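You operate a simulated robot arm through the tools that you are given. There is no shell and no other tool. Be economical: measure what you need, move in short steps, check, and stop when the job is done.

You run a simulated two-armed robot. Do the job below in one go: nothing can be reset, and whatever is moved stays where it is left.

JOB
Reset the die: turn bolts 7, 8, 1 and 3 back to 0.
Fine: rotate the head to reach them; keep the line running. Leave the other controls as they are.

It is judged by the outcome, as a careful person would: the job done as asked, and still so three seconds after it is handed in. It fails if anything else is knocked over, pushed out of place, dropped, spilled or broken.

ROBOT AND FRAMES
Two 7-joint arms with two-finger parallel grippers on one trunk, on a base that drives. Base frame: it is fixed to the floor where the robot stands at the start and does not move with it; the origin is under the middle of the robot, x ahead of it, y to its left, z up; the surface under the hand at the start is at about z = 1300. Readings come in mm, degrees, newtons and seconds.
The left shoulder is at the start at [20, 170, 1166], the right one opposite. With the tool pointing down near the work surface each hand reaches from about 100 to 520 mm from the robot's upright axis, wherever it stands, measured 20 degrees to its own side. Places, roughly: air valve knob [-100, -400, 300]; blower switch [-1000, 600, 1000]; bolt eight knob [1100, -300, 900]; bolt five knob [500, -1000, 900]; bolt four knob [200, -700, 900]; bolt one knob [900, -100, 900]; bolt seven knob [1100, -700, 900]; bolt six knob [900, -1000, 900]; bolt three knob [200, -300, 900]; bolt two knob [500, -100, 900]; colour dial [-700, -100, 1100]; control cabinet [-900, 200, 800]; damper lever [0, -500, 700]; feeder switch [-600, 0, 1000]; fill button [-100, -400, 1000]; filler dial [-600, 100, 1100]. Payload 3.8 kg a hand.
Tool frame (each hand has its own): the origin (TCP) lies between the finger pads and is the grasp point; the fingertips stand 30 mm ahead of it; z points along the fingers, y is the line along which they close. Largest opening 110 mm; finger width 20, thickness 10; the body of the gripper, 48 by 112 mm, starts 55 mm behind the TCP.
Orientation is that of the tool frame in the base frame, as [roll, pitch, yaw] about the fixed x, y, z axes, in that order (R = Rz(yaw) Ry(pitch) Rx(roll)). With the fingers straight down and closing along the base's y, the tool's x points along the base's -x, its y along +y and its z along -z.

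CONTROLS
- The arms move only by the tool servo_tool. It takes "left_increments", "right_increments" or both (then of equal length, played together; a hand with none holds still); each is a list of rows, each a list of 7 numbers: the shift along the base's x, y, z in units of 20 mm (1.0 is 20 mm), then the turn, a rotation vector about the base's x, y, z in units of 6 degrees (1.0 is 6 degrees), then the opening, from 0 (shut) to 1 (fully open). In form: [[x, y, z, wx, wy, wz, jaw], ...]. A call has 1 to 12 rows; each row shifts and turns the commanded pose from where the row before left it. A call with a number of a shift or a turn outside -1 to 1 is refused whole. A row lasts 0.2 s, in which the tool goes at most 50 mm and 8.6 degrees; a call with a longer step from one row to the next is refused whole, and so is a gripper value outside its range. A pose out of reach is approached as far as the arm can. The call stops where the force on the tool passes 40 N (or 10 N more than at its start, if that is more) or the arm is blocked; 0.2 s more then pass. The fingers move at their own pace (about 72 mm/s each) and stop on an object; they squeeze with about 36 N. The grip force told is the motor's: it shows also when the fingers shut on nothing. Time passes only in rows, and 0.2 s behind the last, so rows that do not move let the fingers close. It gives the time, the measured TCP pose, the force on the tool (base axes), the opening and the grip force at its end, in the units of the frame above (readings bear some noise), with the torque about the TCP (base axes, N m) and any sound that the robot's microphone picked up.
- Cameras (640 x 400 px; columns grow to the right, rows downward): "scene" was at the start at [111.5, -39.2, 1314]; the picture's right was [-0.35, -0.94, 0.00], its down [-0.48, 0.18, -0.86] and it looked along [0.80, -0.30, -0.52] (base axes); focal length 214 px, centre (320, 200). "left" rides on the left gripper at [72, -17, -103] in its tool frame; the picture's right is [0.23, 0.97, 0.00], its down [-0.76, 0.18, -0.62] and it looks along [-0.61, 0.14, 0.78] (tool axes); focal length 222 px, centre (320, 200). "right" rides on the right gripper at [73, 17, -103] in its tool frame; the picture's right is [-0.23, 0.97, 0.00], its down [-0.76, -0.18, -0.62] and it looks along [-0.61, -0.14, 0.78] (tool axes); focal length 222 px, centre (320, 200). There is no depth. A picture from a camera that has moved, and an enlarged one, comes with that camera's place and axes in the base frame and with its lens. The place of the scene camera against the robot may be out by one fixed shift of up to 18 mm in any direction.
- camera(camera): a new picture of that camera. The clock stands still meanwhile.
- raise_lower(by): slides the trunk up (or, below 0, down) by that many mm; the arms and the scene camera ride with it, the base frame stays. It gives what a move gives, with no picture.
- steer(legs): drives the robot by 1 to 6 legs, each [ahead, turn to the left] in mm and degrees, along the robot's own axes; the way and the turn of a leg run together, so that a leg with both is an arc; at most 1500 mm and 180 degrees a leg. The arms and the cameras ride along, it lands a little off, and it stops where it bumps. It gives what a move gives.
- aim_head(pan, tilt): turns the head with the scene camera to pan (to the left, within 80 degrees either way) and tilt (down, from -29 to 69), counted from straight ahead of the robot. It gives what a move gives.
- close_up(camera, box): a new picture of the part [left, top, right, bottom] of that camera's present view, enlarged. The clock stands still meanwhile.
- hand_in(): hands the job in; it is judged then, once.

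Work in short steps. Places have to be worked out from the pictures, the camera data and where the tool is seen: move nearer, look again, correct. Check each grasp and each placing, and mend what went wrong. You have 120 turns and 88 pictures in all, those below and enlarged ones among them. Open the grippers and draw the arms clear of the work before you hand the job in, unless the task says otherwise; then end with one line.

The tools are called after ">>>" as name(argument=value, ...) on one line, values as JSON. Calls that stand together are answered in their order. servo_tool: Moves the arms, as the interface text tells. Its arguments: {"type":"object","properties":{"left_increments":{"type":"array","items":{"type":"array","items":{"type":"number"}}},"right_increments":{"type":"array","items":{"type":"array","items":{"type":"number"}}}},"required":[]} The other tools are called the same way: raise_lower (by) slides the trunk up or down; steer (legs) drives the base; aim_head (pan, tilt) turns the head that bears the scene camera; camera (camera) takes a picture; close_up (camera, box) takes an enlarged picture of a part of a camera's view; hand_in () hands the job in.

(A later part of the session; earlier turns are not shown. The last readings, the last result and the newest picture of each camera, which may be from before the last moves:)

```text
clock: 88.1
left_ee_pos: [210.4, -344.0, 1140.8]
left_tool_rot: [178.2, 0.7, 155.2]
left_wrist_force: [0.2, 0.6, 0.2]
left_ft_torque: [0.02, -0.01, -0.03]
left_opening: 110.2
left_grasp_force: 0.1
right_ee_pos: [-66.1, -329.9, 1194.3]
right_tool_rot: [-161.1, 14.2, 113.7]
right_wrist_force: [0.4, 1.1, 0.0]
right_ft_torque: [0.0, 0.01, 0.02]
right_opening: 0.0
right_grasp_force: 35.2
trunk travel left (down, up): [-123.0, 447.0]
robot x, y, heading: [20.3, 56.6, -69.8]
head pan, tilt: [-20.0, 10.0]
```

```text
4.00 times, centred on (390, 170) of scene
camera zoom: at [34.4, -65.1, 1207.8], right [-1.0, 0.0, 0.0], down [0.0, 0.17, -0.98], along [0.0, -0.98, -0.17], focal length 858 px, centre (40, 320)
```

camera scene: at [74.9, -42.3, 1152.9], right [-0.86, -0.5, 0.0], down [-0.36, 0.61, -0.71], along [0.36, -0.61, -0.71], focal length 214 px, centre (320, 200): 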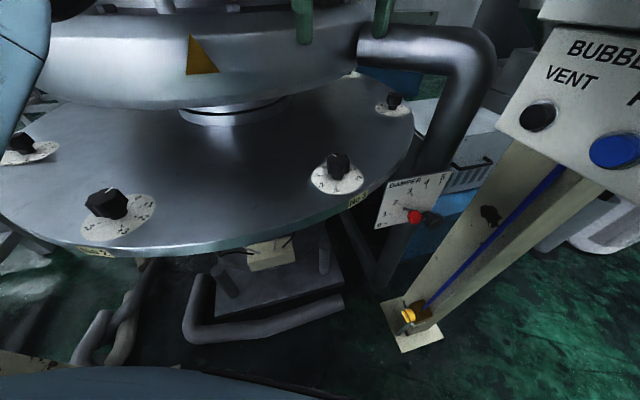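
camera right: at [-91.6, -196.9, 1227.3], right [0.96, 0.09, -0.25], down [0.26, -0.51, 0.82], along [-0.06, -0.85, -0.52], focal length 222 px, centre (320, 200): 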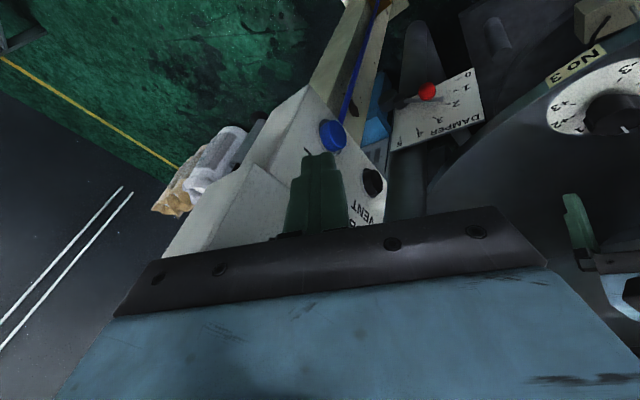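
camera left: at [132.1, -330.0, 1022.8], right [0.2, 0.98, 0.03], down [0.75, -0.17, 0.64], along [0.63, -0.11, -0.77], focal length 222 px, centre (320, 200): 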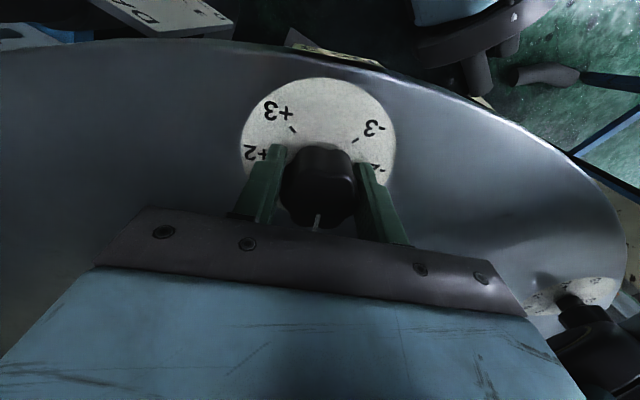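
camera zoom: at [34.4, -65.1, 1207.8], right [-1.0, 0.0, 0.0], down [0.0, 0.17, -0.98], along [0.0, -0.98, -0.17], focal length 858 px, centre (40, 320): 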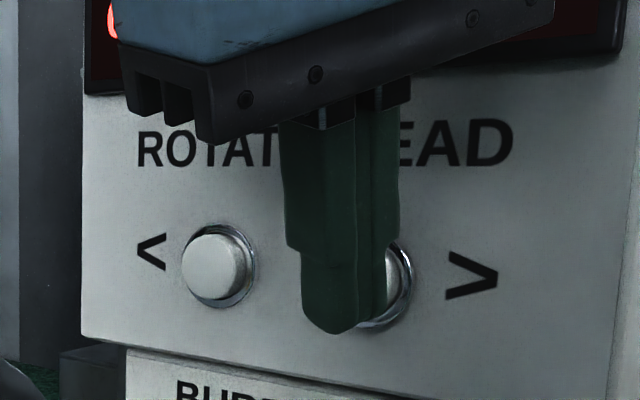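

The torque shows contact was 70 mm above the fingertip: the gripper body hit the display bezel, so no button got pressed. Increase the tilt by 18° at standoff.

>>> servo_tool(right_increments=[[0.1, 0, 0, -0.76, 0.65, 0, 0], [0.05, -0.1, 0, -0.76, 0.65, 0, 0], [0.05, -0.1, 0, -0.76, 0.65, 0, 0], [0, -0.2, 0, -0.38, 0.32, 0, 0]])

>>> close_up(camera="scene", box=[310, 100, 490, 220])

```text
clock: 89.1
left_ee_pos: [209.3, -344.2, 1140.3]
left_tool_rot: [178.3, 0.6, 155.2]
left_wrist_force: [0.5, -0.6, -0.6]
left_ft_torque: [0.01, -0.02, 0.0]
left_opening: 110.3
left_grasp_force: 0.0
right_ee_pos: [-79.6, -338.5, 1186.5]
right_tool_rot: [-140.7, 22.4, 120.3]
right_wrist_force: [0.7, -0.1, -0.3]
right_ft_torque: [0.04, -0.01, 0.03]
right_opening: 0.0
right_grasp_force: 36.5
right hand out of reach, approached as far as the arm can: row 2, 3, 4
trunk travel left (down, up): [-123.0, 447.0]
robot x, y, heading: [23.1, 57.0, -69.7]
head pan, tilt: [-20.0, 10.0]
```

```text
3.33 times, centred on (400, 160) of scene
camera zoom: at [34.3, -65.0, 1207.9], right [-1.0, 0.0, 0.0], down [0.0, 0.17, -0.98], along [0.0, -0.98, -0.17], focal length 715 px, centre (53, 333)
```

zoom: 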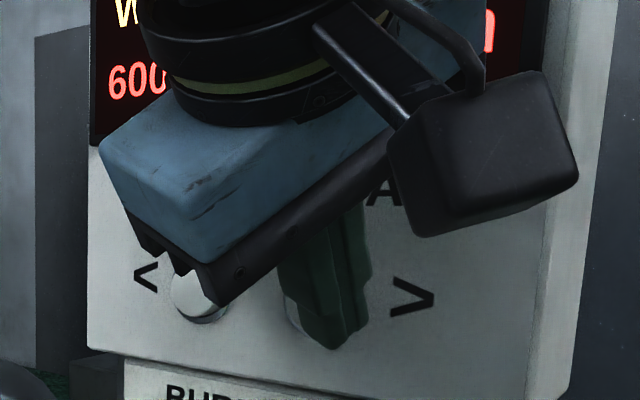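

Tip now ≈(-91,-356,1165) at 44° tilt. Shift in front of '>' along its normal and press stepwise.

>>> servo_tool(right_increments=[[0.58, -0.75, 0, 0, 0, 0, 0], [-0.16, -0.19, 0, 0, 0, 0, 0], [-0.16, -0.19, 0, 0, 0, 0, 0], [-0.16, -0.19, 0, 0, 0, 0, 0], [-0.16, -0.19, 0, 0, 0, 0, 0], [-0.16, -0.19, 0, 0, 0, 0, 0], [-0.16, -0.19, 0, 0, 0, 0, 0]])

>>> close_up(camera="scene", box=[310, 100, 490, 220])

```text
clock: 90.2
left_ee_pos: [213.1, -339.6, 1142.8]
left_tool_rot: [178.5, 0.6, 155.1]
left_wrist_force: [-0.5, -0.2, 0.4]
left_ft_torque: [-0.01, 0.01, -0.02]
left_opening: 110.2
left_grasp_force: 0.0
right_ee_pos: [-79.1, -359.7, 1184.6]
right_tool_rot: [-140.7, 22.1, 121.2]
right_wrist_force: [11.9, 14.0, -0.9]
right_ft_torque: [0.06, -0.11, 0.09]
right_opening: 0.0
right_grasp_force: 35.7
right hand out of reach, approached as far as the arm can: row 1
trunk travel left (down, up): [-123.0, 447.0]
robot x, y, heading: [23.0, 55.5, -69.5]
head pan, tilt: [-20.0, 10.0]
heard: click
stopped in row 5 (right hand): the force on the tool passed its limit at 44 N (the readings are from after the stop); the commanded pose is now the measured one
```

```text
3.33 times, centred on (400, 160) of scene
camera zoom: at [37.3, -60.7, 1208.4], right [-1.0, 0.0, 0.0], down [0.0, 0.17, -0.99], along [0.0, -0.99, -0.17], focal length 715 px, centre (53, 333)
```

zoom: 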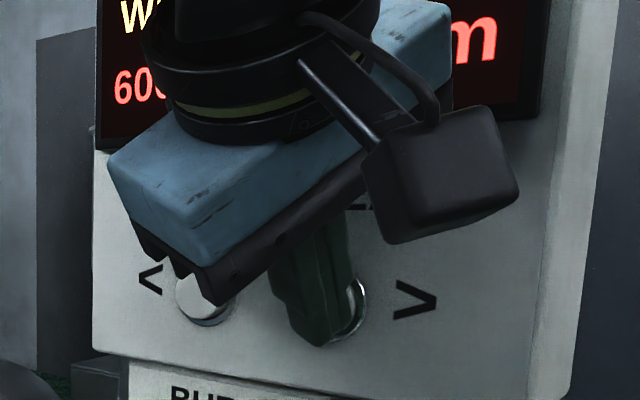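

Click heard. Back off slightly and look at the die.

>>> servo_tool(right_increments=[[0.3, 0.35, 0, 0, 0, 0, 0], [0.2, 0.25, 0, 0, 0, 0, 0], [0, 0, 0, 0, 0, 0, 0], [0, 0, 0, 0, 0, 0, 0], [0, 0, 0, 0, 0, 0, 0], [0, 0, 0, 0, 0, 0, 0], [0, 0, 0, 0, 0, 0, 0], [0, 0, 0, 0, 0, 0, 0], [0, 0, 0, 0, 0, 0, 0]])

>>> aim_head(pan=10, tilt=45)

>>> close_up(camera="scene", box=[0, 60, 440, 270])

```text
clock: 92.2
left_ee_pos: [211.1, -344.3, 1140.8]
left_tool_rot: [178.4, 0.6, 155.2]
left_wrist_force: [0.1, 0.4, 0.0]
left_ft_torque: [-0.04, 0.0, 0.02]
left_opening: 110.0
left_grasp_force: 0.0
right_ee_pos: [-72.8, -353.2, 1182.9]
right_tool_rot: [-140.9, 22.0, 120.7]
right_wrist_force: [-0.6, 0.9, -0.4]
right_ft_torque: [0.04, 0.01, 0.01]
right_opening: 0.2
right_grasp_force: 35.8
trunk travel left (down, up): [-123.0, 447.0]
robot x, y, heading: [19.1, 55.1, -69.6]
head pan, tilt: [-20.0, 10.0]
```

```text
clock: 93.2
left_ee_pos: [212.7, -343.6, 1141.5]
left_tool_rot: [178.2, 0.6, 155.2]
left_wrist_force: [0.4, 0.2, -0.7]
left_ft_torque: [0.01, 0.0, 0.0]
left_opening: 109.8
left_grasp_force: 0.0
right_ee_pos: [-74.5, -353.2, 1182.2]
right_tool_rot: [-140.8, 22.0, 120.6]
right_wrist_force: [1.5, 1.1, 0.1]
right_ft_torque: [-0.01, 0.01, 0.01]
right_opening: 0.1
right_grasp_force: 35.7
trunk travel left (down, up): [-123.0, 447.0]
robot x, y, heading: [21.1, 55.6, -69.7]
head pan, tilt: [10.0, 45.0]
```

```text
1.45 times, centred on (220, 165) of scene
camera zoom: at [75.3, -41.9, 1153.0], right [-0.86, -0.5, 0.0], down [-0.35, 0.61, -0.71], along [0.36, -0.61, -0.71], focal length 312 px, centre (466, 251)
```

zoom: 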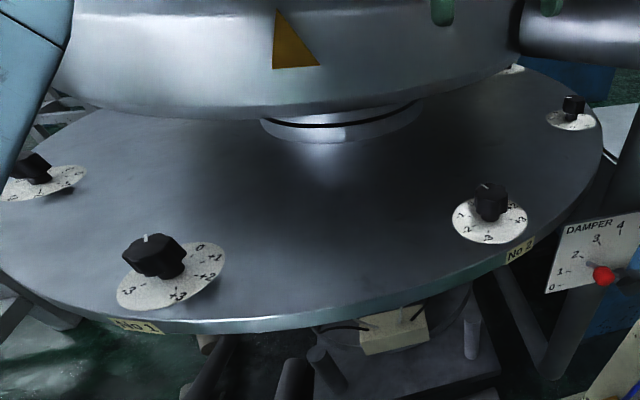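

One click of '>' turns the head one slot the right way (No 2 now in slot 3). Press once more for No 1.

>>> servo_tool(right_increments=[[-0.16, -0.19, 0, 0, 0, 0, 0], [-0.16, -0.19, 0, 0, 0, 0, 0], [-0.16, -0.19, 0, 0, 0, 0, 0], [-0.1, -0.12, 0, 0, 0, 0, 0], [-0.1, -0.12, 0, 0, 0, 0, 0], [-0.1, -0.12, 0, 0, 0, 0, 0]])

>>> servo_tool(right_increments=[[0.3, 0.35, 0, 0, 0, 0, 0], [0.2, 0.25, 0, 0, 0, 0, 0], [0, 0, 0, 0, 0, 0, 0], [0, 0, 0, 0, 0, 0, 0], [0, 0, 0, 0, 0, 0, 0], [0, 0, 0, 0, 0, 0, 0], [0, 0, 0, 0, 0, 0, 0], [0, 0, 0, 0, 0, 0, 0], [0, 0, 0, 0, 0, 0, 0], [0, 0, 0, 0, 0, 0, 0]])

```text
clock: 94.4
left_ee_pos: [213.9, -338.1, 1142.3]
left_tool_rot: [178.5, 0.5, 155.3]
left_wrist_force: [0.3, -0.2, -0.4]
left_ft_torque: [0.03, 0.02, 0.01]
left_opening: 110.2
left_grasp_force: 0.1
right_ee_pos: [-79.3, -361.3, 1183.3]
right_tool_rot: [-140.9, 21.8, 121.5]
right_wrist_force: [11.1, 14.5, -1.0]
right_ft_torque: [0.02, -0.06, 0.12]
right_opening: 0.0
right_grasp_force: 36.4
trunk travel left (down, up): [-123.0, 447.0]
robot x, y, heading: [22.2, 57.2, -69.8]
head pan, tilt: [10.0, 45.0]
stopped in row 5 (right hand): the force on the tool passed its limit at 43 N (the readings are from after the stop); the commanded pose is now the measured one
```

```text
clock: 96.6
left_ee_pos: [212.4, -343.0, 1141.6]
left_tool_rot: [178.3, 0.6, 155.2]
left_wrist_force: [0.5, -0.2, 0.2]
left_ft_torque: [-0.01, -0.05, 0.04]
left_opening: 110.1
left_grasp_force: 0.0
right_ee_pos: [-74.6, -353.0, 1181.8]
right_tool_rot: [-141.0, 21.6, 121.0]
right_wrist_force: [1.1, 0.9, -0.1]
right_ft_torque: [0.04, -0.01, -0.04]
right_opening: 0.0
right_grasp_force: 36.2
trunk travel left (down, up): [-123.0, 447.0]
robot x, y, heading: [21.1, 54.5, -69.9]
head pan, tilt: [10.0, 45.0]
```

No click reported; check which bolt is in slot 3.

>>> close_up(camera="scene", box=[60, 120, 400, 270])

```text
1.88 times, centred on (230, 195) of scene
camera zoom: at [75.7, -41.4, 1153.0], right [-0.86, -0.5, 0.0], down [-0.36, 0.61, -0.71], along [0.36, -0.61, -0.71], focal length 404 px, centre (489, 209)
```

zoom: 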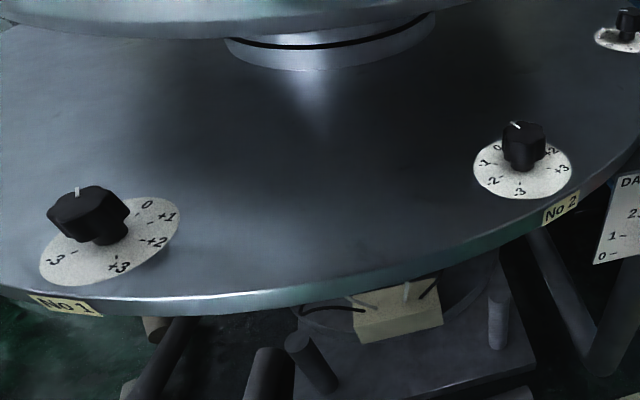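

Still No 2: the button probably hadn't fully released. Back off further, then press again.

>>> servo_tool(right_increments=[[0.35, 0.4, 0, 0, 0, 0, 0], [0.3, 0.35, 0, 0, 0, 0, 0], [0, 0, 0, 0, 0, 0, 0], [0, 0, 0, 0, 0, 0, 0], [-0.35, -0.4, 0, 0, 0, 0, 0], [-0.3, -0.35, 0, 0, 0, 0, 0], [-0.2, -0.23, 0, 0, 0, 0, 0], [-0.16, -0.19, 0, 0, 0, 0, 0], [-0.16, -0.19, 0, 0, 0, 0, 0], [-0.16, -0.19, 0, 0, 0, 0, 0], [-0.16, -0.19, 0, 0, 0, 0, 0]])

```text
clock: 98.4
left_ee_pos: [215.0, -338.5, 1141.9]
left_tool_rot: [178.4, 0.5, 155.3]
left_wrist_force: [0.0, 0.0, -0.1]
left_ft_torque: [-0.01, 0.0, -0.02]
left_opening: 110.2
left_grasp_force: 0.0
right_ee_pos: [-86.4, -356.2, 1179.0]
right_tool_rot: [-141.1, 21.7, 121.9]
right_wrist_force: [10.5, 14.5, 0.2]
right_ft_torque: [0.05, -0.04, 0.1]
right_opening: 0.0
right_grasp_force: 35.6
right hand out of reach, approached as far as the arm can: row 1, 2
trunk travel left (down, up): [-123.0, 447.0]
robot x, y, heading: [22.0, 59.1, -69.9]
head pan, tilt: [10.0, 45.0]
heard: click
stopped in row 9 (right hand): the force on the tool passed its limit at 45 N (the readings are from after the stop); the commanded pose is now the measured one
```

Click. Retreat and wait, then view slot 3 with the left camera (left hand returning to its working yaw).

>>> servo_tool(right_increments=[[0.4, 0.4, 0, 0, 0, 0, 0], [0.4, 0.2, 0, 0, 0, 0, 0], [0, 0, 0, 0, 0, 0, 0], [0, 0, 0, 0, 0, 0, 0], [0, 0, 0, 0, 0, 0, 0], [0, 0, 0, 0, 0, 0, 0], [0, 0, 0, 0, 0, 0, 0], [0, 0, 0, 0, 0, 0, 0], [0, 0, 0, 0, 0, 0, 0], [0, 0, 0, 0, 0, 0, 0], [0, 0, 0, 0, 0, 0, 0], [0, 0, 0, 0, 0, 0, 0]], left_increments=[[0, 0, 0, 0, 0, 0, 1], [0, 0, 0, 0, 0, 0, 1], [0, 0, 0, 0, 0, 0, 1], [0, 0, 0, 0, 0, 0, 1], [0, 0, 0, 0, 0, -1, 1], [0, 0, 0, 0, 0, -1, 1], [0, 0, 0, 0, 0, -1, 1], [0, 0, 0, 0, 0, -1, 1], [0, 0, 0, 0, 0, -1, 1], [0, 0, 0, 0, 0, -1, 1], [0, 0, 0, 0, 0, -1, 1], [0, 0, 0, 0, 0, 0, 1]])

>>> servo_tool(left_increments=[[0, 0, -1, 0, 0, 0, 1], [0, 0, -1, 0, 0, 0, 1], [0, 0, -1, 0, 0, 0, 1], [0, 0, -1, 0, 0, 0, 1], [0, 0, -1, 0, 0, 0, 1], [0, 0, -1, 0, 0, 0, 1], [0, 0, -1, 0, 0, 0, 1]])

>>> camera(camera="left")

```text
clock: 101.0
left_ee_pos: [212.8, -342.4, 1139.6]
left_tool_rot: [178.3, 0.7, 113.2]
left_wrist_force: [0.0, 0.1, 0.1]
left_ft_torque: [0.0, 0.01, 0.0]
left_opening: 110.1
left_grasp_force: 0.0
right_ee_pos: [-73.5, -349.7, 1176.7]
right_tool_rot: [-141.3, 21.4, 121.5]
right_wrist_force: [0.0, -0.4, 0.1]
right_ft_torque: [-0.03, -0.03, 0.03]
right_opening: 0.2
right_grasp_force: 36.2
trunk travel left (down, up): [-123.0, 447.0]
robot x, y, heading: [23.1, 56.5, -69.7]
head pan, tilt: [10.0, 45.0]
```

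```text
clock: 102.6
left_ee_pos: [212.0, -342.5, 1000.1]
left_tool_rot: [178.3, 0.7, 113.3]
left_wrist_force: [0.5, 0.1, 0.8]
left_ft_torque: [0.01, -0.02, 0.01]
left_opening: 110.1
left_grasp_force: 0.1
right_ee_pos: [-73.9, -348.4, 1176.5]
right_tool_rot: [-141.3, 21.4, 121.5]
right_wrist_force: [0.4, 0.5, 0.8]
right_ft_torque: [-0.03, 0.02, 0.01]
right_opening: 0.2
right_grasp_force: 36.3
trunk travel left (down, up): [-123.0, 447.0]
robot x, y, heading: [25.0, 59.7, -69.8]
head pan, tilt: [10.0, 45.0]
```

```text
25 pictures are left
camera left: at [165.0, -281.7, 1102.6], right [0.8, 0.59, 0.03], down [0.44, -0.63, 0.64], along [0.39, -0.5, -0.77], focal length 222 px, centre (320, 200)
```

left: 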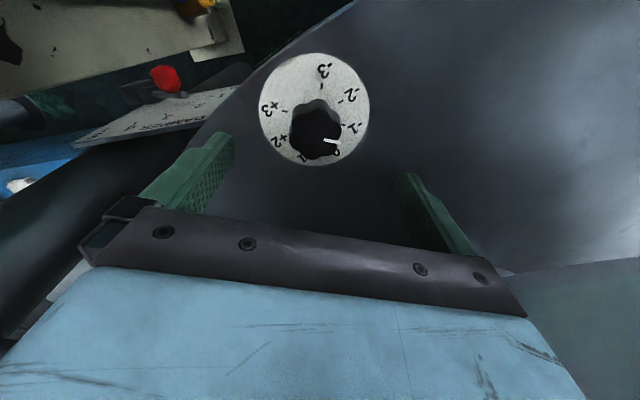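

Bolt in slot 3 (should be No 1): pointer ≈ -1. Zoom to measure.

>>> close_up(camera="left", box=[240, 40, 400, 180])

>>> close_up(camera="scene", box=[60, 120, 400, 270])

```text
2.86 times, centred on (320, 110) of left
camera zoom: at [165.0, -281.7, 1102.6], right [0.8, 0.59, 0.03], down [0.44, -0.63, 0.64], along [0.39, -0.5, -0.77], focal length 635 px, centre (320, 457)
```

zoom: 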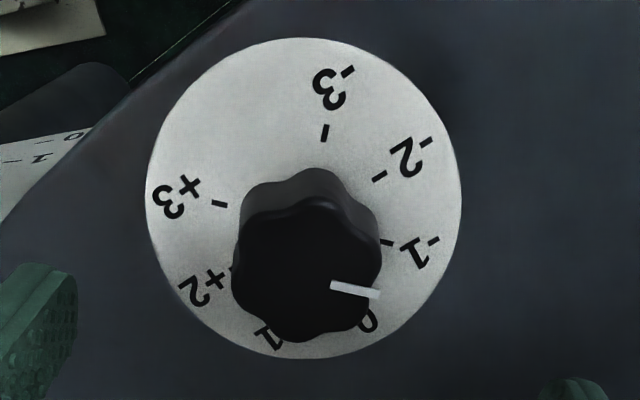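

```text
1.88 times, centred on (230, 195) of scene
camera zoom: at [76.1, -41.0, 1152.9], right [-0.86, -0.5, 0.0], down [-0.36, 0.61, -0.71], along [0.36, -0.61, -0.71], focal length 404 px, centre (489, 209)
```

zoom: 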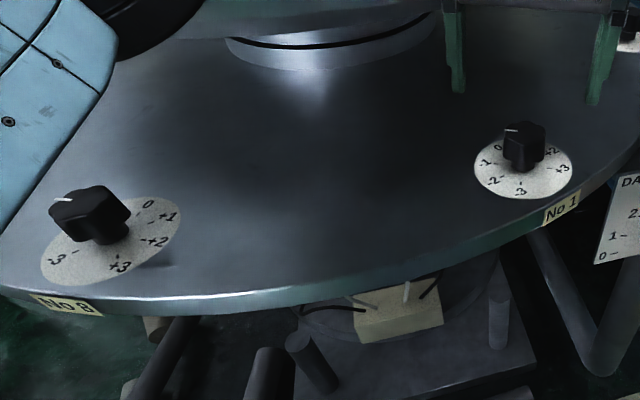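

No 1 confirmed at -1; needs -45° (CW). Descend, grip.

>>> servo_tool(left_increments=[[-0.1, 0, -0.96, 0, 0, 0, 1], [-0.05, 0, -0.96, 0, 0, 0, 1], [0, 0, -0.96, 0, 0, 0, 1], [0, 0, -0.96, 0, 0, 0, 1], [0, 0, 0, 0, 0, 0, 0.5], [0, 0, 0, 0, 0, 0, 0.3], [0, 0, 0, 0, 0, 0, 0], [0, 0, 0, 0, 0, 0, 0], [0, 0, 0, 0, 0, 0, 0]])

```text
clock: 104.3
left_ee_pos: [205.1, -336.6, 930.2]
left_tool_rot: [177.3, 1.7, 113.0]
left_wrist_force: [9.1, -0.5, -12.7]
left_ft_torque: [-1.54, 0.43, 0.06]
left_opening: 44.7
left_grasp_force: 44.8
right_ee_pos: [-79.1, -342.3, 1176.6]
right_tool_rot: [-141.4, 21.9, 121.6]
right_wrist_force: [-0.6, 0.1, -0.1]
right_ft_torque: [0.01, -0.03, 0.0]
right_opening: 0.0
right_grasp_force: 36.3
trunk travel left (down, up): [-123.0, 447.0]
robot x, y, heading: [24.1, 56.6, -69.7]
head pan, tilt: [10.0, 45.0]
stopped in row 8 (left hand): the force on the tool passed its limit at 43 N (the readings are from after the stop); the commanded pose is now the measured one
```

Gripped (44.7). Turn CW 45°.

>>> servo_tool(left_increments=[[0, 0, 0, 0, 0, -0.5, 0], [0, 0, 0, 0, 0, -1, 0], [0, 0, 0, 0, 0, -1, 0], [0, 0, 0, 0, 0, -1, 0], [0, 0, 0, 0, 0, -1, 0], [0, 0, 0, 0, 0, -1, 0], [0, 0, 0, 0, 0, -1, 0], [0, 0, 0, 0, 0, -1, 0]])

>>> camera(camera="left")

```text
clock: 105.1
left_ee_pos: [208.4, -336.3, 930.7]
left_tool_rot: [176.7, 1.4, 98.6]
left_wrist_force: [9.8, 1.0, -12.5]
left_ft_torque: [-1.33, 0.72, 0.08]
left_opening: 44.8
left_grasp_force: 44.9
right_ee_pos: [-79.1, -342.6, 1179.0]
right_tool_rot: [-141.4, 21.9, 121.6]
right_wrist_force: [0.1, 0.2, 0.0]
right_ft_torque: [-0.03, -0.03, 0.04]
right_opening: 0.0
right_grasp_force: 36.0
trunk travel left (down, up): [-123.0, 447.0]
robot x, y, heading: [17.2, 56.1, -69.5]
head pan, tilt: [10.0, 45.0]
stopped in row 4 (left hand): the force on the tool passed its limit at 42 N (the readings are from after the stop); the commanded pose is now the measured one
```

```text
22 pictures are left
camera left: at [173.7, -263.9, 1029.8], right [0.93, 0.37, 0.05], down [0.25, -0.72, 0.65], along [0.28, -0.59, -0.76], focal length 222 px, centre (320, 200)
```

left: 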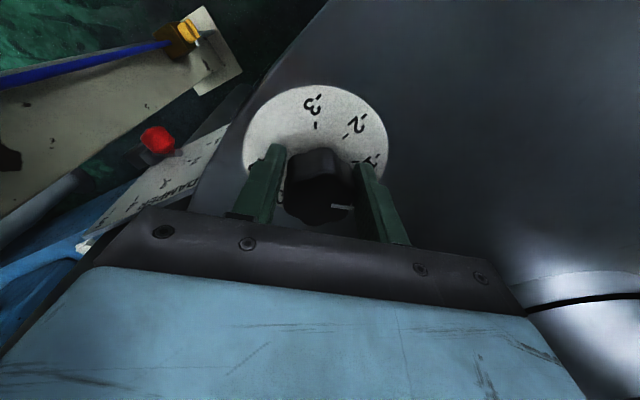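

Force limit tripped from a small strain; ease along the force and continue turning (31° left).

>>> servo_tool(left_increments=[[0.1, 0, -0.2, 0, 0, 0, 0], [0.05, 0, -0.1, 0, 0, -0.6, 0], [0, 0, 0, 0, 0, -0.8, 0], [0, 0, 0, 0, 0, -0.8, 0], [0, 0, 0, 0, 0, -0.8, 0], [0, 0, 0, 0, 0, -0.8, 0], [0, 0, 0, 0, 0, -0.8, 0], [0, 0, 0, 0, 0, -0.6, 0]])

```text
clock: 106.9
left_ee_pos: [211.1, -336.4, 928.0]
left_tool_rot: [176.1, 1.4, 67.6]
left_wrist_force: [19.5, 6.7, 32.7]
left_ft_torque: [0.19, 0.81, 0.16]
left_opening: 45.3
left_grasp_force: 45.1
right_ee_pos: [-80.4, -343.2, 1178.0]
right_tool_rot: [-141.4, 21.8, 121.5]
right_wrist_force: [-0.6, -0.8, -0.9]
right_ft_torque: [0.03, 0.01, 0.02]
right_opening: 0.0
right_grasp_force: 36.4
trunk travel left (down, up): [-123.0, 447.0]
robot x, y, heading: [24.4, 56.1, -69.6]
head pan, tilt: [10.0, 45.0]
```

Turned to yaw 67.6. Open and rise to check.

>>> servo_tool(left_increments=[[0, 0, 0.2, 0, 0, 0, 0.5], [0, 0, 0, 0, 0, 0, 1], [0, 0, 0, 0, 0, 0, 1], [0, 0, 0, 0, 0, 0, 1], [0, 0, 1, 0, 0, 0, 1], [0, 0, 1, 0, 0, 0, 1], [0, 0, 1, 0, 0, 0, 1], [0, 0, 0.6, 0, 0, 0, 1]])

>>> close_up(camera="left", box=[240, 40, 400, 200])

```text
clock: 108.7
left_ee_pos: [213.7, -338.1, 1000.8]
left_tool_rot: [176.7, 1.1, 67.8]
left_wrist_force: [-0.7, 0.0, 0.5]
left_ft_torque: [0.01, 0.02, -0.04]
left_opening: 110.1
left_grasp_force: 0.0
right_ee_pos: [-75.2, -346.2, 1179.1]
right_tool_rot: [-141.3, 21.7, 121.5]
right_wrist_force: [-0.7, 1.2, -0.1]
right_ft_torque: [-0.02, 0.01, 0.04]
right_opening: 0.2
right_grasp_force: 35.9
trunk travel left (down, up): [-123.0, 447.0]
robot x, y, heading: [23.6, 57.3, -69.9]
head pan, tilt: [10.0, 45.0]
```

```text
2.50 times, centred on (320, 120) of left
camera zoom: at [222.1, -259.8, 1101.1], right [0.99, -0.16, 0.05], down [-0.15, -0.75, 0.65], along [-0.07, -0.65, -0.76], focal length 555 px, centre (320, 400)
```

zoom: 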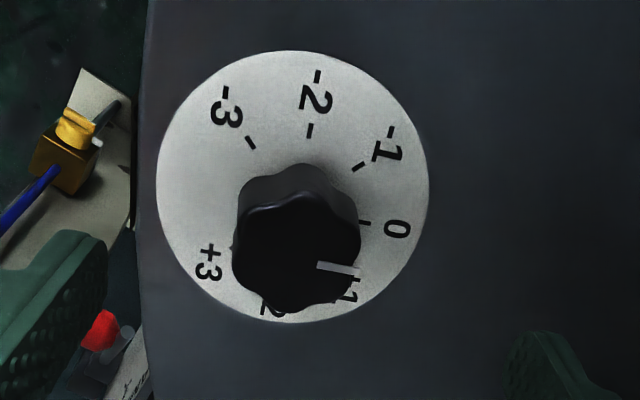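

Centre is (208,-342); pointer estimated between -16° and -22° (target -22.5°). Higher zoom to measure better.

>>> close_up(camera="left", box=[275, 105, 350, 175])

```text
5.71 times, centred on (312, 140) of left
camera zoom: at [222.1, -259.8, 1101.1], right [0.99, -0.16, 0.05], down [-0.15, -0.75, 0.65], along [-0.07, -0.65, -0.76], focal length 1269 px, centre (363, 543)
```

zoom: 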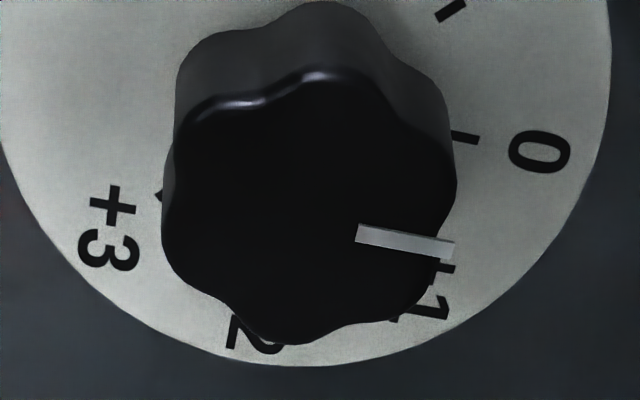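

Mark -20.4° vs tick -21.3°: bolt 1 is at 0. Now raise the left hand and press '>' again for No 8.

>>> servo_tool(right_increments=[[0, 0, 0, 0, 0, 0, 0], [0, 0, 0, 0, 0, 0, 0], [0, 0, 0, 0, 0, 0, 0], [-0.13, -0.2, 0, 0, 0, 0, 0], [-0.13, -0.2, 0, 0, 0, 0, 0], [-0.13, -0.2, 0, 0, 0, 0, 0], [-0.13, -0.2, 0, 0, 0, 0, 0], [-0.13, -0.2, 0, 0, 0, 0, 0], [-0.13, -0.2, 0, 0, 0, 0, 0], [-0.13, -0.2, 0, 0, 0, 0, 0]], left_increments=[[0, 0, 1, 0, 0, 0, 1], [0, 0, 1, 0, 0, 0, 1], [0, 0, 0.5, 0, 0, 0, 1], [0, 0, 0, 0, 0, 0, 1], [0, 0, 0, 0, 0, 0, 1], [0, 0, 0, 0, 0, 0, 1], [0, 0, 0, 0, 0, 0, 1], [0, 0, 0, 0, 0, 0, 1], [0, 0, 0, 0, 0, 0, 1], [0, 0, 0, 0, 0, 0, 1]])

```text
clock: 110.5
left_ee_pos: [215.4, -337.7, 1047.4]
left_tool_rot: [177.1, 0.9, 67.6]
left_wrist_force: [0.6, 0.5, 0.7]
left_ft_torque: [0.0, -0.04, -0.03]
left_opening: 110.0
left_grasp_force: 0.1
right_ee_pos: [-81.8, -362.1, 1178.0]
right_tool_rot: [-141.4, 21.1, 122.3]
right_wrist_force: [11.7, 17.6, 2.4]
right_ft_torque: [0.13, -0.15, 0.05]
right_opening: 0.0
right_grasp_force: 36.0
trunk travel left (down, up): [-123.0, 447.0]
robot x, y, heading: [24.3, 58.9, -69.8]
head pan, tilt: [10.0, 45.0]
heard: click
stopped in row 9 (right hand): the force on the tool passed its limit at 44 N (the readings are from after the stop); the commanded pose is now the measured one
```

Click. Retreat the right hand while pre-turning the left hand CCW (~+84°), since No 8 looked to be at -2.

>>> servo_tool(right_increments=[[0.3, 0.4, 0, 0, 0, 0, 0], [0.15, 0.4, 0, 0, 0, 0, 0], [0, 0, 0, 0, 0, 0, 0], [0, 0, 0, 0, 0, 0, 0], [0, 0, 0, 0, 0, 0, 0], [0, 0, 0, 0, 0, 0, 0], [0, 0, 0, 0, 0, 0, 0], [0, 0, 0, 0, 0, 0, 0], [0, 0, 0, 0, 0, 0, 0], [0, 0, 0, 0, 0, 0, 0], [0, 0, 0, 0, 0, 0, 0], [0, 0, 0, 0, 0, 0, 0]], left_increments=[[-0.1, -0.2, 0, 0, 0, 1, 1], [-0.1, -0.1, 0, 0, 0, 1, 1], [0, 0, 0, 0, 0, 1, 1], [0, 0, 0, 0, 0, 1, 1], [0, 0, 0, 0, 0, 1, 1], [0, 0, 0, 0, 0, 1, 1], [0, 0, 0, 0, 0, 1, 1], [0, 0, 0, 0, 0, 1, 1], [0, 0, 0, 0, 0, 1, 1], [0, 0, 0, 0, 0, 1, 1], [0, 0, 0, 0, 0, 1, 1], [0, 0, 0, 0, 0, 1, 1]])

>>> servo_tool(left_increments=[[0, 0, -0.6, 0, 0, 1, 1], [0, 0, -0.6, 0, 0, 1, 1], [0, 0, -0.6, 0, 0, 0.6, 1], [0, 0, -0.5, 0, 0, 0, 1]])

>>> close_up(camera="left", box=[240, 40, 400, 200])

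>>> close_up(camera="scene", box=[60, 120, 400, 270])

```text
clock: 113.1
left_ee_pos: [211.6, -345.6, 1045.9]
left_tool_rot: [177.0, 0.9, 139.9]
left_wrist_force: [-0.2, 0.9, -0.2]
left_ft_torque: [-0.01, 0.0, -0.02]
left_opening: 110.2
left_grasp_force: 0.0
right_ee_pos: [-75.2, -348.8, 1175.7]
right_tool_rot: [-141.5, 21.1, 121.9]
right_wrist_force: [-0.3, -0.1, -0.1]
right_ft_torque: [0.02, -0.02, 0.01]
right_opening: 0.0
right_grasp_force: 35.7
trunk travel left (down, up): [-123.0, 447.0]
robot x, y, heading: [19.1, 55.6, -69.5]
head pan, tilt: [10.0, 45.0]
```

```text
clock: 114.1
left_ee_pos: [209.8, -345.3, 1000.7]
left_tool_rot: [177.2, 0.9, 155.2]
left_wrist_force: [0.0, 0.2, 0.0]
left_ft_torque: [-0.02, 0.02, 0.04]
left_opening: 109.9
left_grasp_force: 0.1
right_ee_pos: [-77.3, -348.2, 1175.1]
right_tool_rot: [-141.6, 21.1, 121.9]
right_wrist_force: [-0.6, 0.1, 0.3]
right_ft_torque: [-0.01, -0.01, -0.02]
right_opening: 0.0
right_grasp_force: 36.0
trunk travel left (down, up): [-123.0, 447.0]
robot x, y, heading: [20.6, 55.2, -69.6]
head pan, tilt: [10.0, 45.0]
```

```text
2.50 times, centred on (320, 120) of left
camera zoom: at [133.3, -333.1, 1101.1], right [0.2, 0.98, 0.05], down [0.74, -0.18, 0.64], along [0.64, -0.09, -0.76], focal length 555 px, centre (320, 400)
```

zoom: 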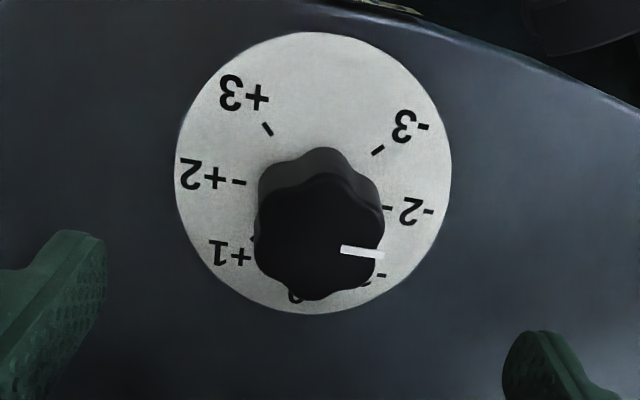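

```text
1.88 times, centred on (230, 195) of scene
camera zoom: at [74.9, -39.2, 1153.1], right [-0.86, -0.5, 0.0], down [-0.36, 0.61, -0.71], along [0.36, -0.61, -0.71], focal length 404 px, centre (489, 209)
```

zoom: 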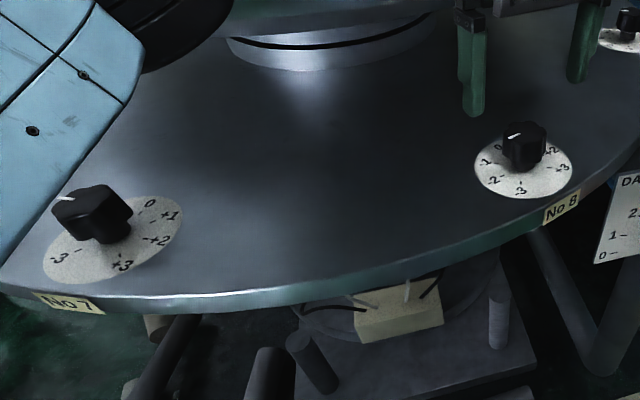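

No 8 at -2 (pointer ≈67.5°): needs -90°. Descend (correcting a 3° hand tilt) and grip.

>>> servo_tool(left_increments=[[-0.09, 0.13, -0.7, -0.18, 0.16, 0, 1], [0, 0, -0.95, -0.18, 0.17, 0, 1], [0, 0, -0.95, 0, 0, 0, 1], [0, 0, -0.95, 0, 0, 0, 1], [0, 0, -0.15, 0, 0, 0, 0.6], [0, 0, 0, 0, 0, 0, 0.5], [0, 0, 0, 0, 0, 0, 0.4], [0, 0, 0, 0, 0, 0, 0.3], [0, 0, 0, 0, 0, 0, 0.3]])

```text
clock: 116.1
left_ee_pos: [203.4, -337.8, 934.6]
left_tool_rot: [-179.3, 0.7, 155.2]
left_wrist_force: [-9.7, -24.6, 2.8]
left_ft_torque: [-0.96, -0.07, -0.19]
left_opening: 46.6
left_grasp_force: 13.3
right_ee_pos: [-83.5, -340.3, 1178.7]
right_tool_rot: [-141.6, 21.7, 121.8]
right_wrist_force: [0.2, -0.2, 0.1]
right_ft_torque: [0.01, -0.03, 0.01]
right_opening: 0.0
right_grasp_force: 36.2
trunk travel left (down, up): [-123.0, 447.0]
robot x, y, heading: [21.0, 59.5, -69.7]
head pan, tilt: [10.0, 45.0]
```

Gripping; the hand sits ~5 mm off the knob centre. Ease toward the centre and close firmly, then start turning CW.

>>> servo_tool(left_increments=[[0.1, -0.25, -0.1, 0, 0, 0, 0.2], [0.05, 0, -0.1, 0, 0, 0, 0], [0, 0, 0, 0, 0, 0, 0], [0, 0, 0, 0, 0, -0.6, 0], [0, 0, 0, 0, 0, -0.8, 0], [0, 0, 0, 0, 0, -0.8, 0], [0, 0, 0, 0, 0, -0.8, 0], [0, 0, 0, 0, 0, -0.8, 0], [0, 0, 0, 0, 0, -0.8, 0], [0, 0, 0, 0, 0, -0.8, 0]])

```text
clock: 117.5
left_ee_pos: [204.3, -338.5, 932.4]
left_tool_rot: [-179.6, 1.1, 142.7]
left_wrist_force: [0.3, 1.6, -12.5]
left_ft_torque: [-0.83, -0.63, -0.03]
left_opening: 43.8
left_grasp_force: 44.7
right_ee_pos: [-82.2, -339.5, 1178.2]
right_tool_rot: [-141.6, 21.6, 122.0]
right_wrist_force: [0.3, 0.2, 0.5]
right_ft_torque: [0.03, 0.02, -0.01]
right_opening: 0.0
right_grasp_force: 36.2
trunk travel left (down, up): [-123.0, 447.0]
robot x, y, heading: [21.6, 59.4, -69.3]
head pan, tilt: [10.0, 45.0]
stopped in row 6 (left hand): the force on the tool passed its limit at 40 N (the readings are from after the stop); the commanded pose is now the measured one
```

Turned 12.5°; ease down and continue.

>>> servo_tool(left_increments=[[0.05, -0.05, -0.2, 0, 0, 0, 0], [0.05, -0.05, -0.1, 0, 0, -0.6, 0], [0, 0, 0, 0, 0, -0.8, 0], [0, 0, 0, 0, 0, -0.8, 0], [0, 0, 0, 0, 0, -0.8, 0], [0, 0, 0, 0, 0, -0.8, 0], [0, 0, 0, 0, 0, -0.8, 0], [0, 0, 0, 0, 0, -0.8, 0], [0, 0, 0, 0, 0, -0.8, 0], [0, 0, 0, 0, 0, -0.8, 0]])

```text
clock: 118.1
left_ee_pos: [204.6, -337.7, 933.2]
left_tool_rot: [-179.7, 1.1, 140.4]
left_wrist_force: [0.7, 2.7, -11.1]
left_ft_torque: [-0.72, -0.56, 0.0]
left_opening: 43.7
left_grasp_force: 44.8
right_ee_pos: [-81.0, -339.9, 1177.8]
right_tool_rot: [-141.6, 21.6, 121.9]
right_wrist_force: [-1.0, 0.4, 0.2]
right_ft_torque: [-0.01, 0.05, -0.02]
right_opening: 0.2
right_grasp_force: 35.9
trunk travel left (down, up): [-123.0, 447.0]
robot x, y, heading: [21.5, 57.2, -69.7]
head pan, tilt: [10.0, 45.0]
stopped in row 2 (left hand): the force on the tool passed its limit at 45 N (the readings are from after the stop); the commanded pose is now the measured one
```

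Something upstream seems to strain the arm. Take a look at the left arm's surroundings.

>>> aim_head(pan=25, tilt=30)

>>> camera(camera="scene")

```text
clock: 118.9
left_ee_pos: [205.3, -337.2, 933.1]
left_tool_rot: [-179.7, 1.0, 140.5]
left_wrist_force: [6.2, 3.8, 4.3]
left_ft_torque: [-0.57, -0.7, 0.04]
left_opening: 43.7
left_grasp_force: 45.1
right_ee_pos: [-82.9, -339.4, 1179.2]
right_tool_rot: [-141.6, 21.7, 121.8]
right_wrist_force: [-0.6, -0.3, 1.1]
right_ft_torque: [-0.04, 0.0, -0.01]
right_opening: 0.1
right_grasp_force: 36.5
trunk travel left (down, up): [-123.0, 447.0]
robot x, y, heading: [21.7, 55.7, -69.4]
head pan, tilt: [25.0, 30.0]
```

```text
17 pictures are left
camera scene: at [92.4, -22.7, 1176.7], right [-0.7, -0.71, 0.0], down [-0.35, 0.34, -0.87], along [0.62, -0.61, -0.49], focal length 214 px, centre (320, 200)
```

scene: 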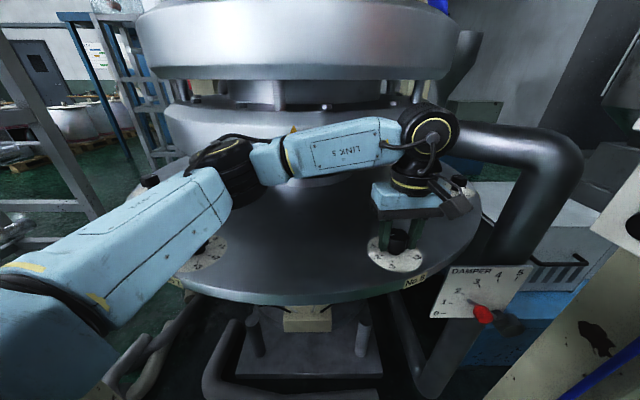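

The left forearm lies over slot 2's knob (No 7) and likely presses on it. Release, rise, and raise the trunk so the forearm is higher.

>>> servo_tool(left_increments=[[0, 0, 0, 0, 0, 0, 0.5], [0, 0, 0, 0, 0, 0, 1], [0, 0, 0, 0, 0, 0, 1], [0, 0, 0, 0, 0, 0, 1], [0, 0, 1, 0, 0, 0, 1], [0, 0, 1, 0, 0, 0, 1], [0, 0, 1, 0, 0, 0, 1], [0, 0, 0.5, 0, 0, 0, 1]])

>>> raise_lower(by=110)

>>> servo_tool(left_increments=[[0, 0, -1, 0, 0, 0, 1], [0, 0, -1, 0, 0, 0, 1], [0, 0, -1, 0, 0, 0, 1], [0, 0, -1, 0, 0, 0, 1], [0, 0, -1, 0, 0, 0, 1], [0, 0, -0.5, 0, 0, 0, 1]])

>>> close_up(camera="left", box=[240, 40, 400, 200])

```text
clock: 120.7
left_ee_pos: [208.7, -343.0, 1002.5]
left_tool_rot: [-179.6, 0.7, 140.7]
left_wrist_force: [-0.3, -0.6, 0.2]
left_ft_torque: [0.0, 0.0, 0.0]
left_opening: 110.2
left_grasp_force: 0.1
right_ee_pos: [-79.4, -344.9, 1178.2]
right_tool_rot: [-141.7, 21.4, 121.8]
right_wrist_force: [0.4, -0.4, -0.4]
right_ft_torque: [-0.02, -0.04, -0.01]
right_opening: 0.0
right_grasp_force: 36.0
trunk travel left (down, up): [-123.0, 447.0]
robot x, y, heading: [19.8, 60.5, -69.8]
head pan, tilt: [25.0, 30.0]
```

```text
clock: 122.1
left_ee_pos: [206.7, -342.1, 1112.1]
left_tool_rot: [-179.7, 0.6, 140.5]
left_wrist_force: [0.1, -0.5, 0.4]
left_ft_torque: [-0.01, 0.01, 0.0]
left_opening: 109.8
left_grasp_force: 0.0
right_ee_pos: [-78.8, -343.6, 1288.4]
right_tool_rot: [-141.6, 21.4, 121.8]
right_wrist_force: [-0.2, -0.4, -0.4]
right_ft_torque: [0.01, 0.02, -0.02]
right_opening: 0.0
right_grasp_force: 36.2
trunk travel left (down, up): [-233.0, 337.0]
robot x, y, heading: [23.3, 61.2, -69.5]
head pan, tilt: [25.0, 30.0]
```

```text
clock: 123.5
left_ee_pos: [210.4, -347.2, 997.3]
left_tool_rot: [-180.0, 0.2, 140.7]
left_wrist_force: [0.3, -0.9, 0.8]
left_ft_torque: [0.03, 0.03, -0.02]
left_opening: 109.6
left_grasp_force: 0.0
right_ee_pos: [-76.2, -347.9, 1285.2]
right_tool_rot: [-141.6, 21.1, 121.8]
right_wrist_force: [-0.5, -0.1, -0.1]
right_ft_torque: [0.04, 0.04, 0.02]
right_opening: 0.0
right_grasp_force: 35.6
trunk travel left (down, up): [-233.0, 337.0]
robot x, y, heading: [20.5, 56.7, -69.6]
head pan, tilt: [25.0, 30.0]
```

```text
2.50 times, centred on (320, 120) of left
camera zoom: at [144.4, -312.5, 1099.8], right [0.44, 0.9, 0.0], down [0.7, -0.34, 0.63], along [0.56, -0.28, -0.78], focal length 555 px, centre (320, 400)
```

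zoom: 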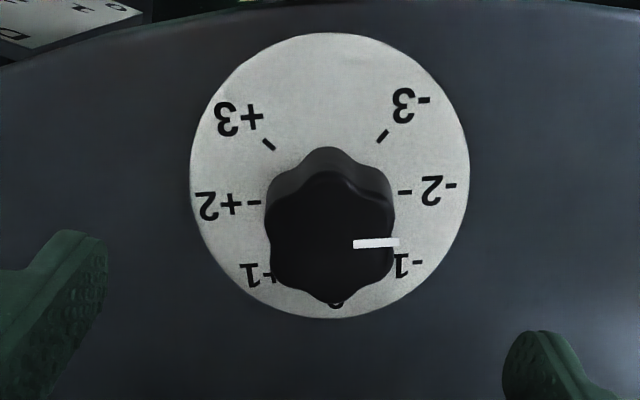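

No 8 pointer now ≈63–65° (it moved only ~5°). Recentre, pre-turn +12°, descend with the higher trunk and grip.

>>> servo_tool(left_increments=[[-0.12, 0.24, 0, 0, 0, 1, 1], [0, 0, -0.9, 0, 0, 1, 1], [0, 0, -0.9, 0, 0, 0, 1], [0, 0, -0.9, 0, 0, 0, 1], [0, 0, -0.9, 0, 0, 0, 1]])

```text
clock: 124.7
left_ee_pos: [203.1, -336.5, 927.7]
left_tool_rot: [-179.7, 0.7, 152.6]
left_wrist_force: [-0.2, 0.0, 0.9]
left_ft_torque: [0.01, 0.02, 0.02]
left_opening: 110.0
left_grasp_force: 0.1
right_ee_pos: [-82.3, -341.4, 1288.4]
right_tool_rot: [-141.6, 21.6, 121.8]
right_wrist_force: [-0.1, 0.2, 0.2]
right_ft_torque: [0.0, 0.01, -0.02]
right_opening: 0.2
right_grasp_force: 36.1
trunk travel left (down, up): [-233.0, 337.0]
robot x, y, heading: [25.4, 59.9, -69.7]
head pan, tilt: [25.0, 30.0]
```

The robot leans back ~8 mm at this depth but no hand force; compensate the offset and grip.

>>> servo_tool(left_increments=[[0.25, -0.3, 0, 0, 0, 0, 1], [0, 0, -0.1, 0, 0, 0, 1], [0, 0, 0, 0, 0, 0, 0.5], [0, 0, 0, 0, 0, 0, 0.4], [0, 0, 0, 0, 0, 0, 0.4], [0, 0, 0, 0, 0, 0, 0], [0, 0, 0, 0, 0, 0, 0], [0, 0, 0, 0, 0, 0, 0]])

>>> camera(camera="scene")

```text
clock: 126.5
left_ee_pos: [205.7, -340.4, 926.7]
left_tool_rot: [-179.8, 0.5, 152.5]
left_wrist_force: [1.4, -0.2, -3.6]
left_ft_torque: [0.12, -0.01, 0.03]
left_opening: 43.8
left_grasp_force: 45.1
right_ee_pos: [-85.4, -340.3, 1287.1]
right_tool_rot: [-141.7, 21.7, 121.7]
right_wrist_force: [0.4, 0.1, 0.5]
right_ft_torque: [0.01, 0.03, 0.04]
right_opening: 0.0
right_grasp_force: 35.9
trunk travel left (down, up): [-233.0, 337.0]
robot x, y, heading: [25.0, 57.0, -69.6]
head pan, tilt: [25.0, 30.0]
```

```text
15 pictures are left
camera scene: at [90.7, -23.7, 1286.5], right [-0.7, -0.71, 0.0], down [-0.35, 0.34, -0.87], along [0.62, -0.61, -0.49], focal length 214 px, centre (320, 200)
```

scene: 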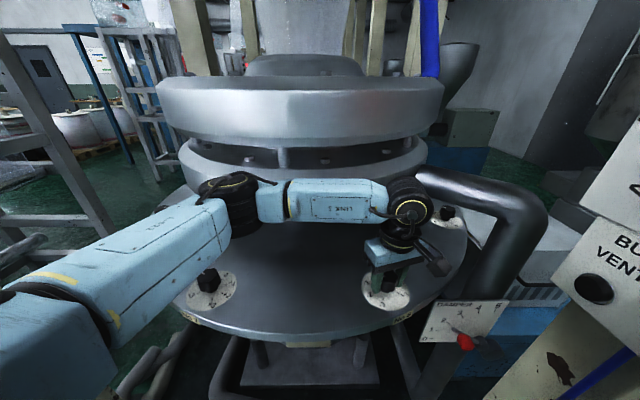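

The grip is clean now (low forces). The forearm joint just grazes the ring; proceed gently. Turn CW.

>>> servo_tool(left_increments=[[0, 0, 0, 0, 0, -0.6, 0], [0, 0, 0, 0, 0, -0.8, 0], [0, 0, 0, 0, 0, -0.8, 0], [0, 0, 0, 0, 0, -0.8, 0], [0, 0, 0, 0, 0, -0.8, 0], [0, 0, 0, 0, 0, -0.8, 0], [0, 0, 0, 0, 0, -0.8, 0], [0, 0, 0, 0, 0, -0.8, 0], [0, 0, 0, 0, 0, -0.8, 0]])

```text
clock: 128.5
left_ee_pos: [207.3, -338.5, 926.6]
left_tool_rot: [179.6, 0.6, 110.4]
left_wrist_force: [25.0, 4.1, 23.1]
left_ft_torque: [-0.59, -0.98, 0.04]
left_opening: 43.8
left_grasp_force: 45.4
right_ee_pos: [-83.5, -338.9, 1288.4]
right_tool_rot: [-141.7, 21.7, 121.8]
right_wrist_force: [0.4, 0.1, -0.6]
right_ft_torque: [-0.01, -0.01, 0.0]
right_opening: 0.0
right_grasp_force: 36.1
trunk travel left (down, up): [-233.0, 337.0]
robot x, y, heading: [22.5, 56.9, -69.8]
head pan, tilt: [25.0, 30.0]
```

Halfway; ease along the force and finish the turn.

>>> servo_tool(left_increments=[[0.1, 0, 0.08, 0, 0, -0.4, 0], [0, 0, 0, 0, 0, -0.8, 0], [0, 0, 0, 0, 0, -0.8, 0], [0, 0, 0, 0, 0, -0.8, 0], [0, 0, 0, 0, 0, -0.8, 0], [0, 0, 0, 0, 0, -0.8, 0], [0, 0, 0, 0, 0, -0.8, 0], [0, 0, 0, 0, 0, -0.8, 0], [0, 0, 0, 0, 0, -0.8, 0], [0, 0, 0, 0, 0, -0.5, 0]])

```text
clock: 130.6
left_ee_pos: [209.8, -339.5, 927.0]
left_tool_rot: [178.9, 0.2, 68.7]
left_wrist_force: [12.5, -10.6, -7.7]
left_ft_torque: [-1.19, 0.06, 0.03]
left_opening: 43.9
left_grasp_force: 44.8
right_ee_pos: [-83.4, -339.5, 1288.2]
right_tool_rot: [-141.6, 21.7, 121.9]
right_wrist_force: [-0.5, -0.4, 0.2]
right_ft_torque: [0.0, -0.01, -0.01]
right_opening: 0.0
right_grasp_force: 35.4
trunk travel left (down, up): [-233.0, 337.0]
robot x, y, heading: [23.1, 60.9, -69.6]
head pan, tilt: [25.0, 30.0]
stopped in row 10 (left hand): the force on the tool passed its limit at 44 N (the readings are from after the stop); the commanded pose is now the measured one
```

Turned ~84°. Add the last ~2°, release and check.

>>> servo_tool(left_increments=[[0.05, -0.05, 0, 0, 0, -0.35, 0], [0, 0, 0, 0, 0, 0, 0.5], [0, 0, 0, 0, 0, 0, 1], [0, 0, 0, 0, 0, 0, 1], [0, 0, 0, 0, 0, 0, 1], [0, 0, 1, 0, 0, 0, 1], [0, 0, 1, 0, 0, 0, 1], [0, 0, 1, 0, 0, 0, 1], [0, 0, 0.6, 0, 0, 0, 1]])

>>> close_up(camera="left", box=[270, 85, 360, 175])

```text
clock: 132.6
left_ee_pos: [218.5, -348.3, 994.0]
left_tool_rot: [179.8, -0.3, 66.8]
left_wrist_force: [-0.9, 0.0, 0.0]
left_ft_torque: [0.02, -0.01, -0.02]
left_opening: 110.3
left_grasp_force: 0.0
right_ee_pos: [-76.6, -349.5, 1285.4]
right_tool_rot: [-141.5, 21.0, 121.8]
right_wrist_force: [0.0, 0.2, 0.5]
right_ft_torque: [0.02, -0.02, -0.03]
right_opening: 0.0
right_grasp_force: 35.1
trunk travel left (down, up): [-233.0, 337.0]
robot x, y, heading: [19.0, 58.3, -69.7]
head pan, tilt: [25.0, 30.0]
```

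```text
4.44 times, centred on (315, 130) of left
camera zoom: at [230.4, -274.0, 1096.7], right [0.98, -0.18, 0.01], down [-0.14, -0.77, 0.62], along [-0.1, -0.61, -0.78], focal length 987 px, centre (342, 511)
```

zoom: 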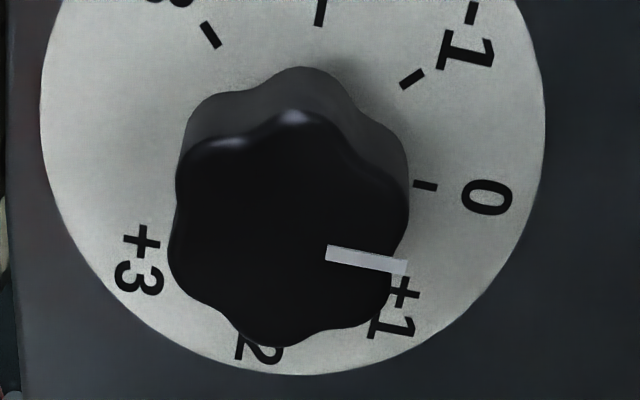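

No 8 reads 0 (mark ≈ -21.6° vs -22.5°). Raise left; bring the right hand back down to button height at a safer standoff.

>>> servo_tool(right_increments=[[0.3, 0.3, 0, 0, 0, 0, 0], [0, 0, -0.9, 0, 0, 0, 0], [0, 0, -0.9, 0, 0, 0, 0], [0, 0, -0.9, 0, 0, 0, 0], [0, 0, -0.9, 0, 0, 0, 0], [0, 0, -0.9, 0, 0, 0, 0], [0, 0, -0.9, 0, 0, 0, 0]], left_increments=[[0, 0, 1, 0, 0, 0, 1], [0, 0, 1, 0, 0, 0, 1], [0, 0, 0.5, 0, 0, 0, 1], [0, 0, 0, 0, 0, 0, 1], [0, 0, 0, 0, 0, 0, 1], [0, 0, 0, 0, 0, 0, 1], [0, 0, 0, 0, 0, 0, 1]])

```text
clock: 134.2
left_ee_pos: [215.7, -342.1, 1032.1]
left_tool_rot: [-179.7, -1.5, 66.6]
left_wrist_force: [-0.3, 0.2, 0.7]
left_ft_torque: [0.01, 0.0, 0.03]
left_opening: 109.9
left_grasp_force: 0.0
right_ee_pos: [-70.6, -339.1, 1178.0]
right_tool_rot: [-141.4, 21.2, 121.9]
right_wrist_force: [0.1, 0.2, -0.6]
right_ft_torque: [-0.01, 0.0, 0.0]
right_opening: 0.0
right_grasp_force: 35.8
trunk travel left (down, up): [-233.0, 337.0]
robot x, y, heading: [20.6, 59.8, -70.1]
head pan, tilt: [25.0, 30.0]
```

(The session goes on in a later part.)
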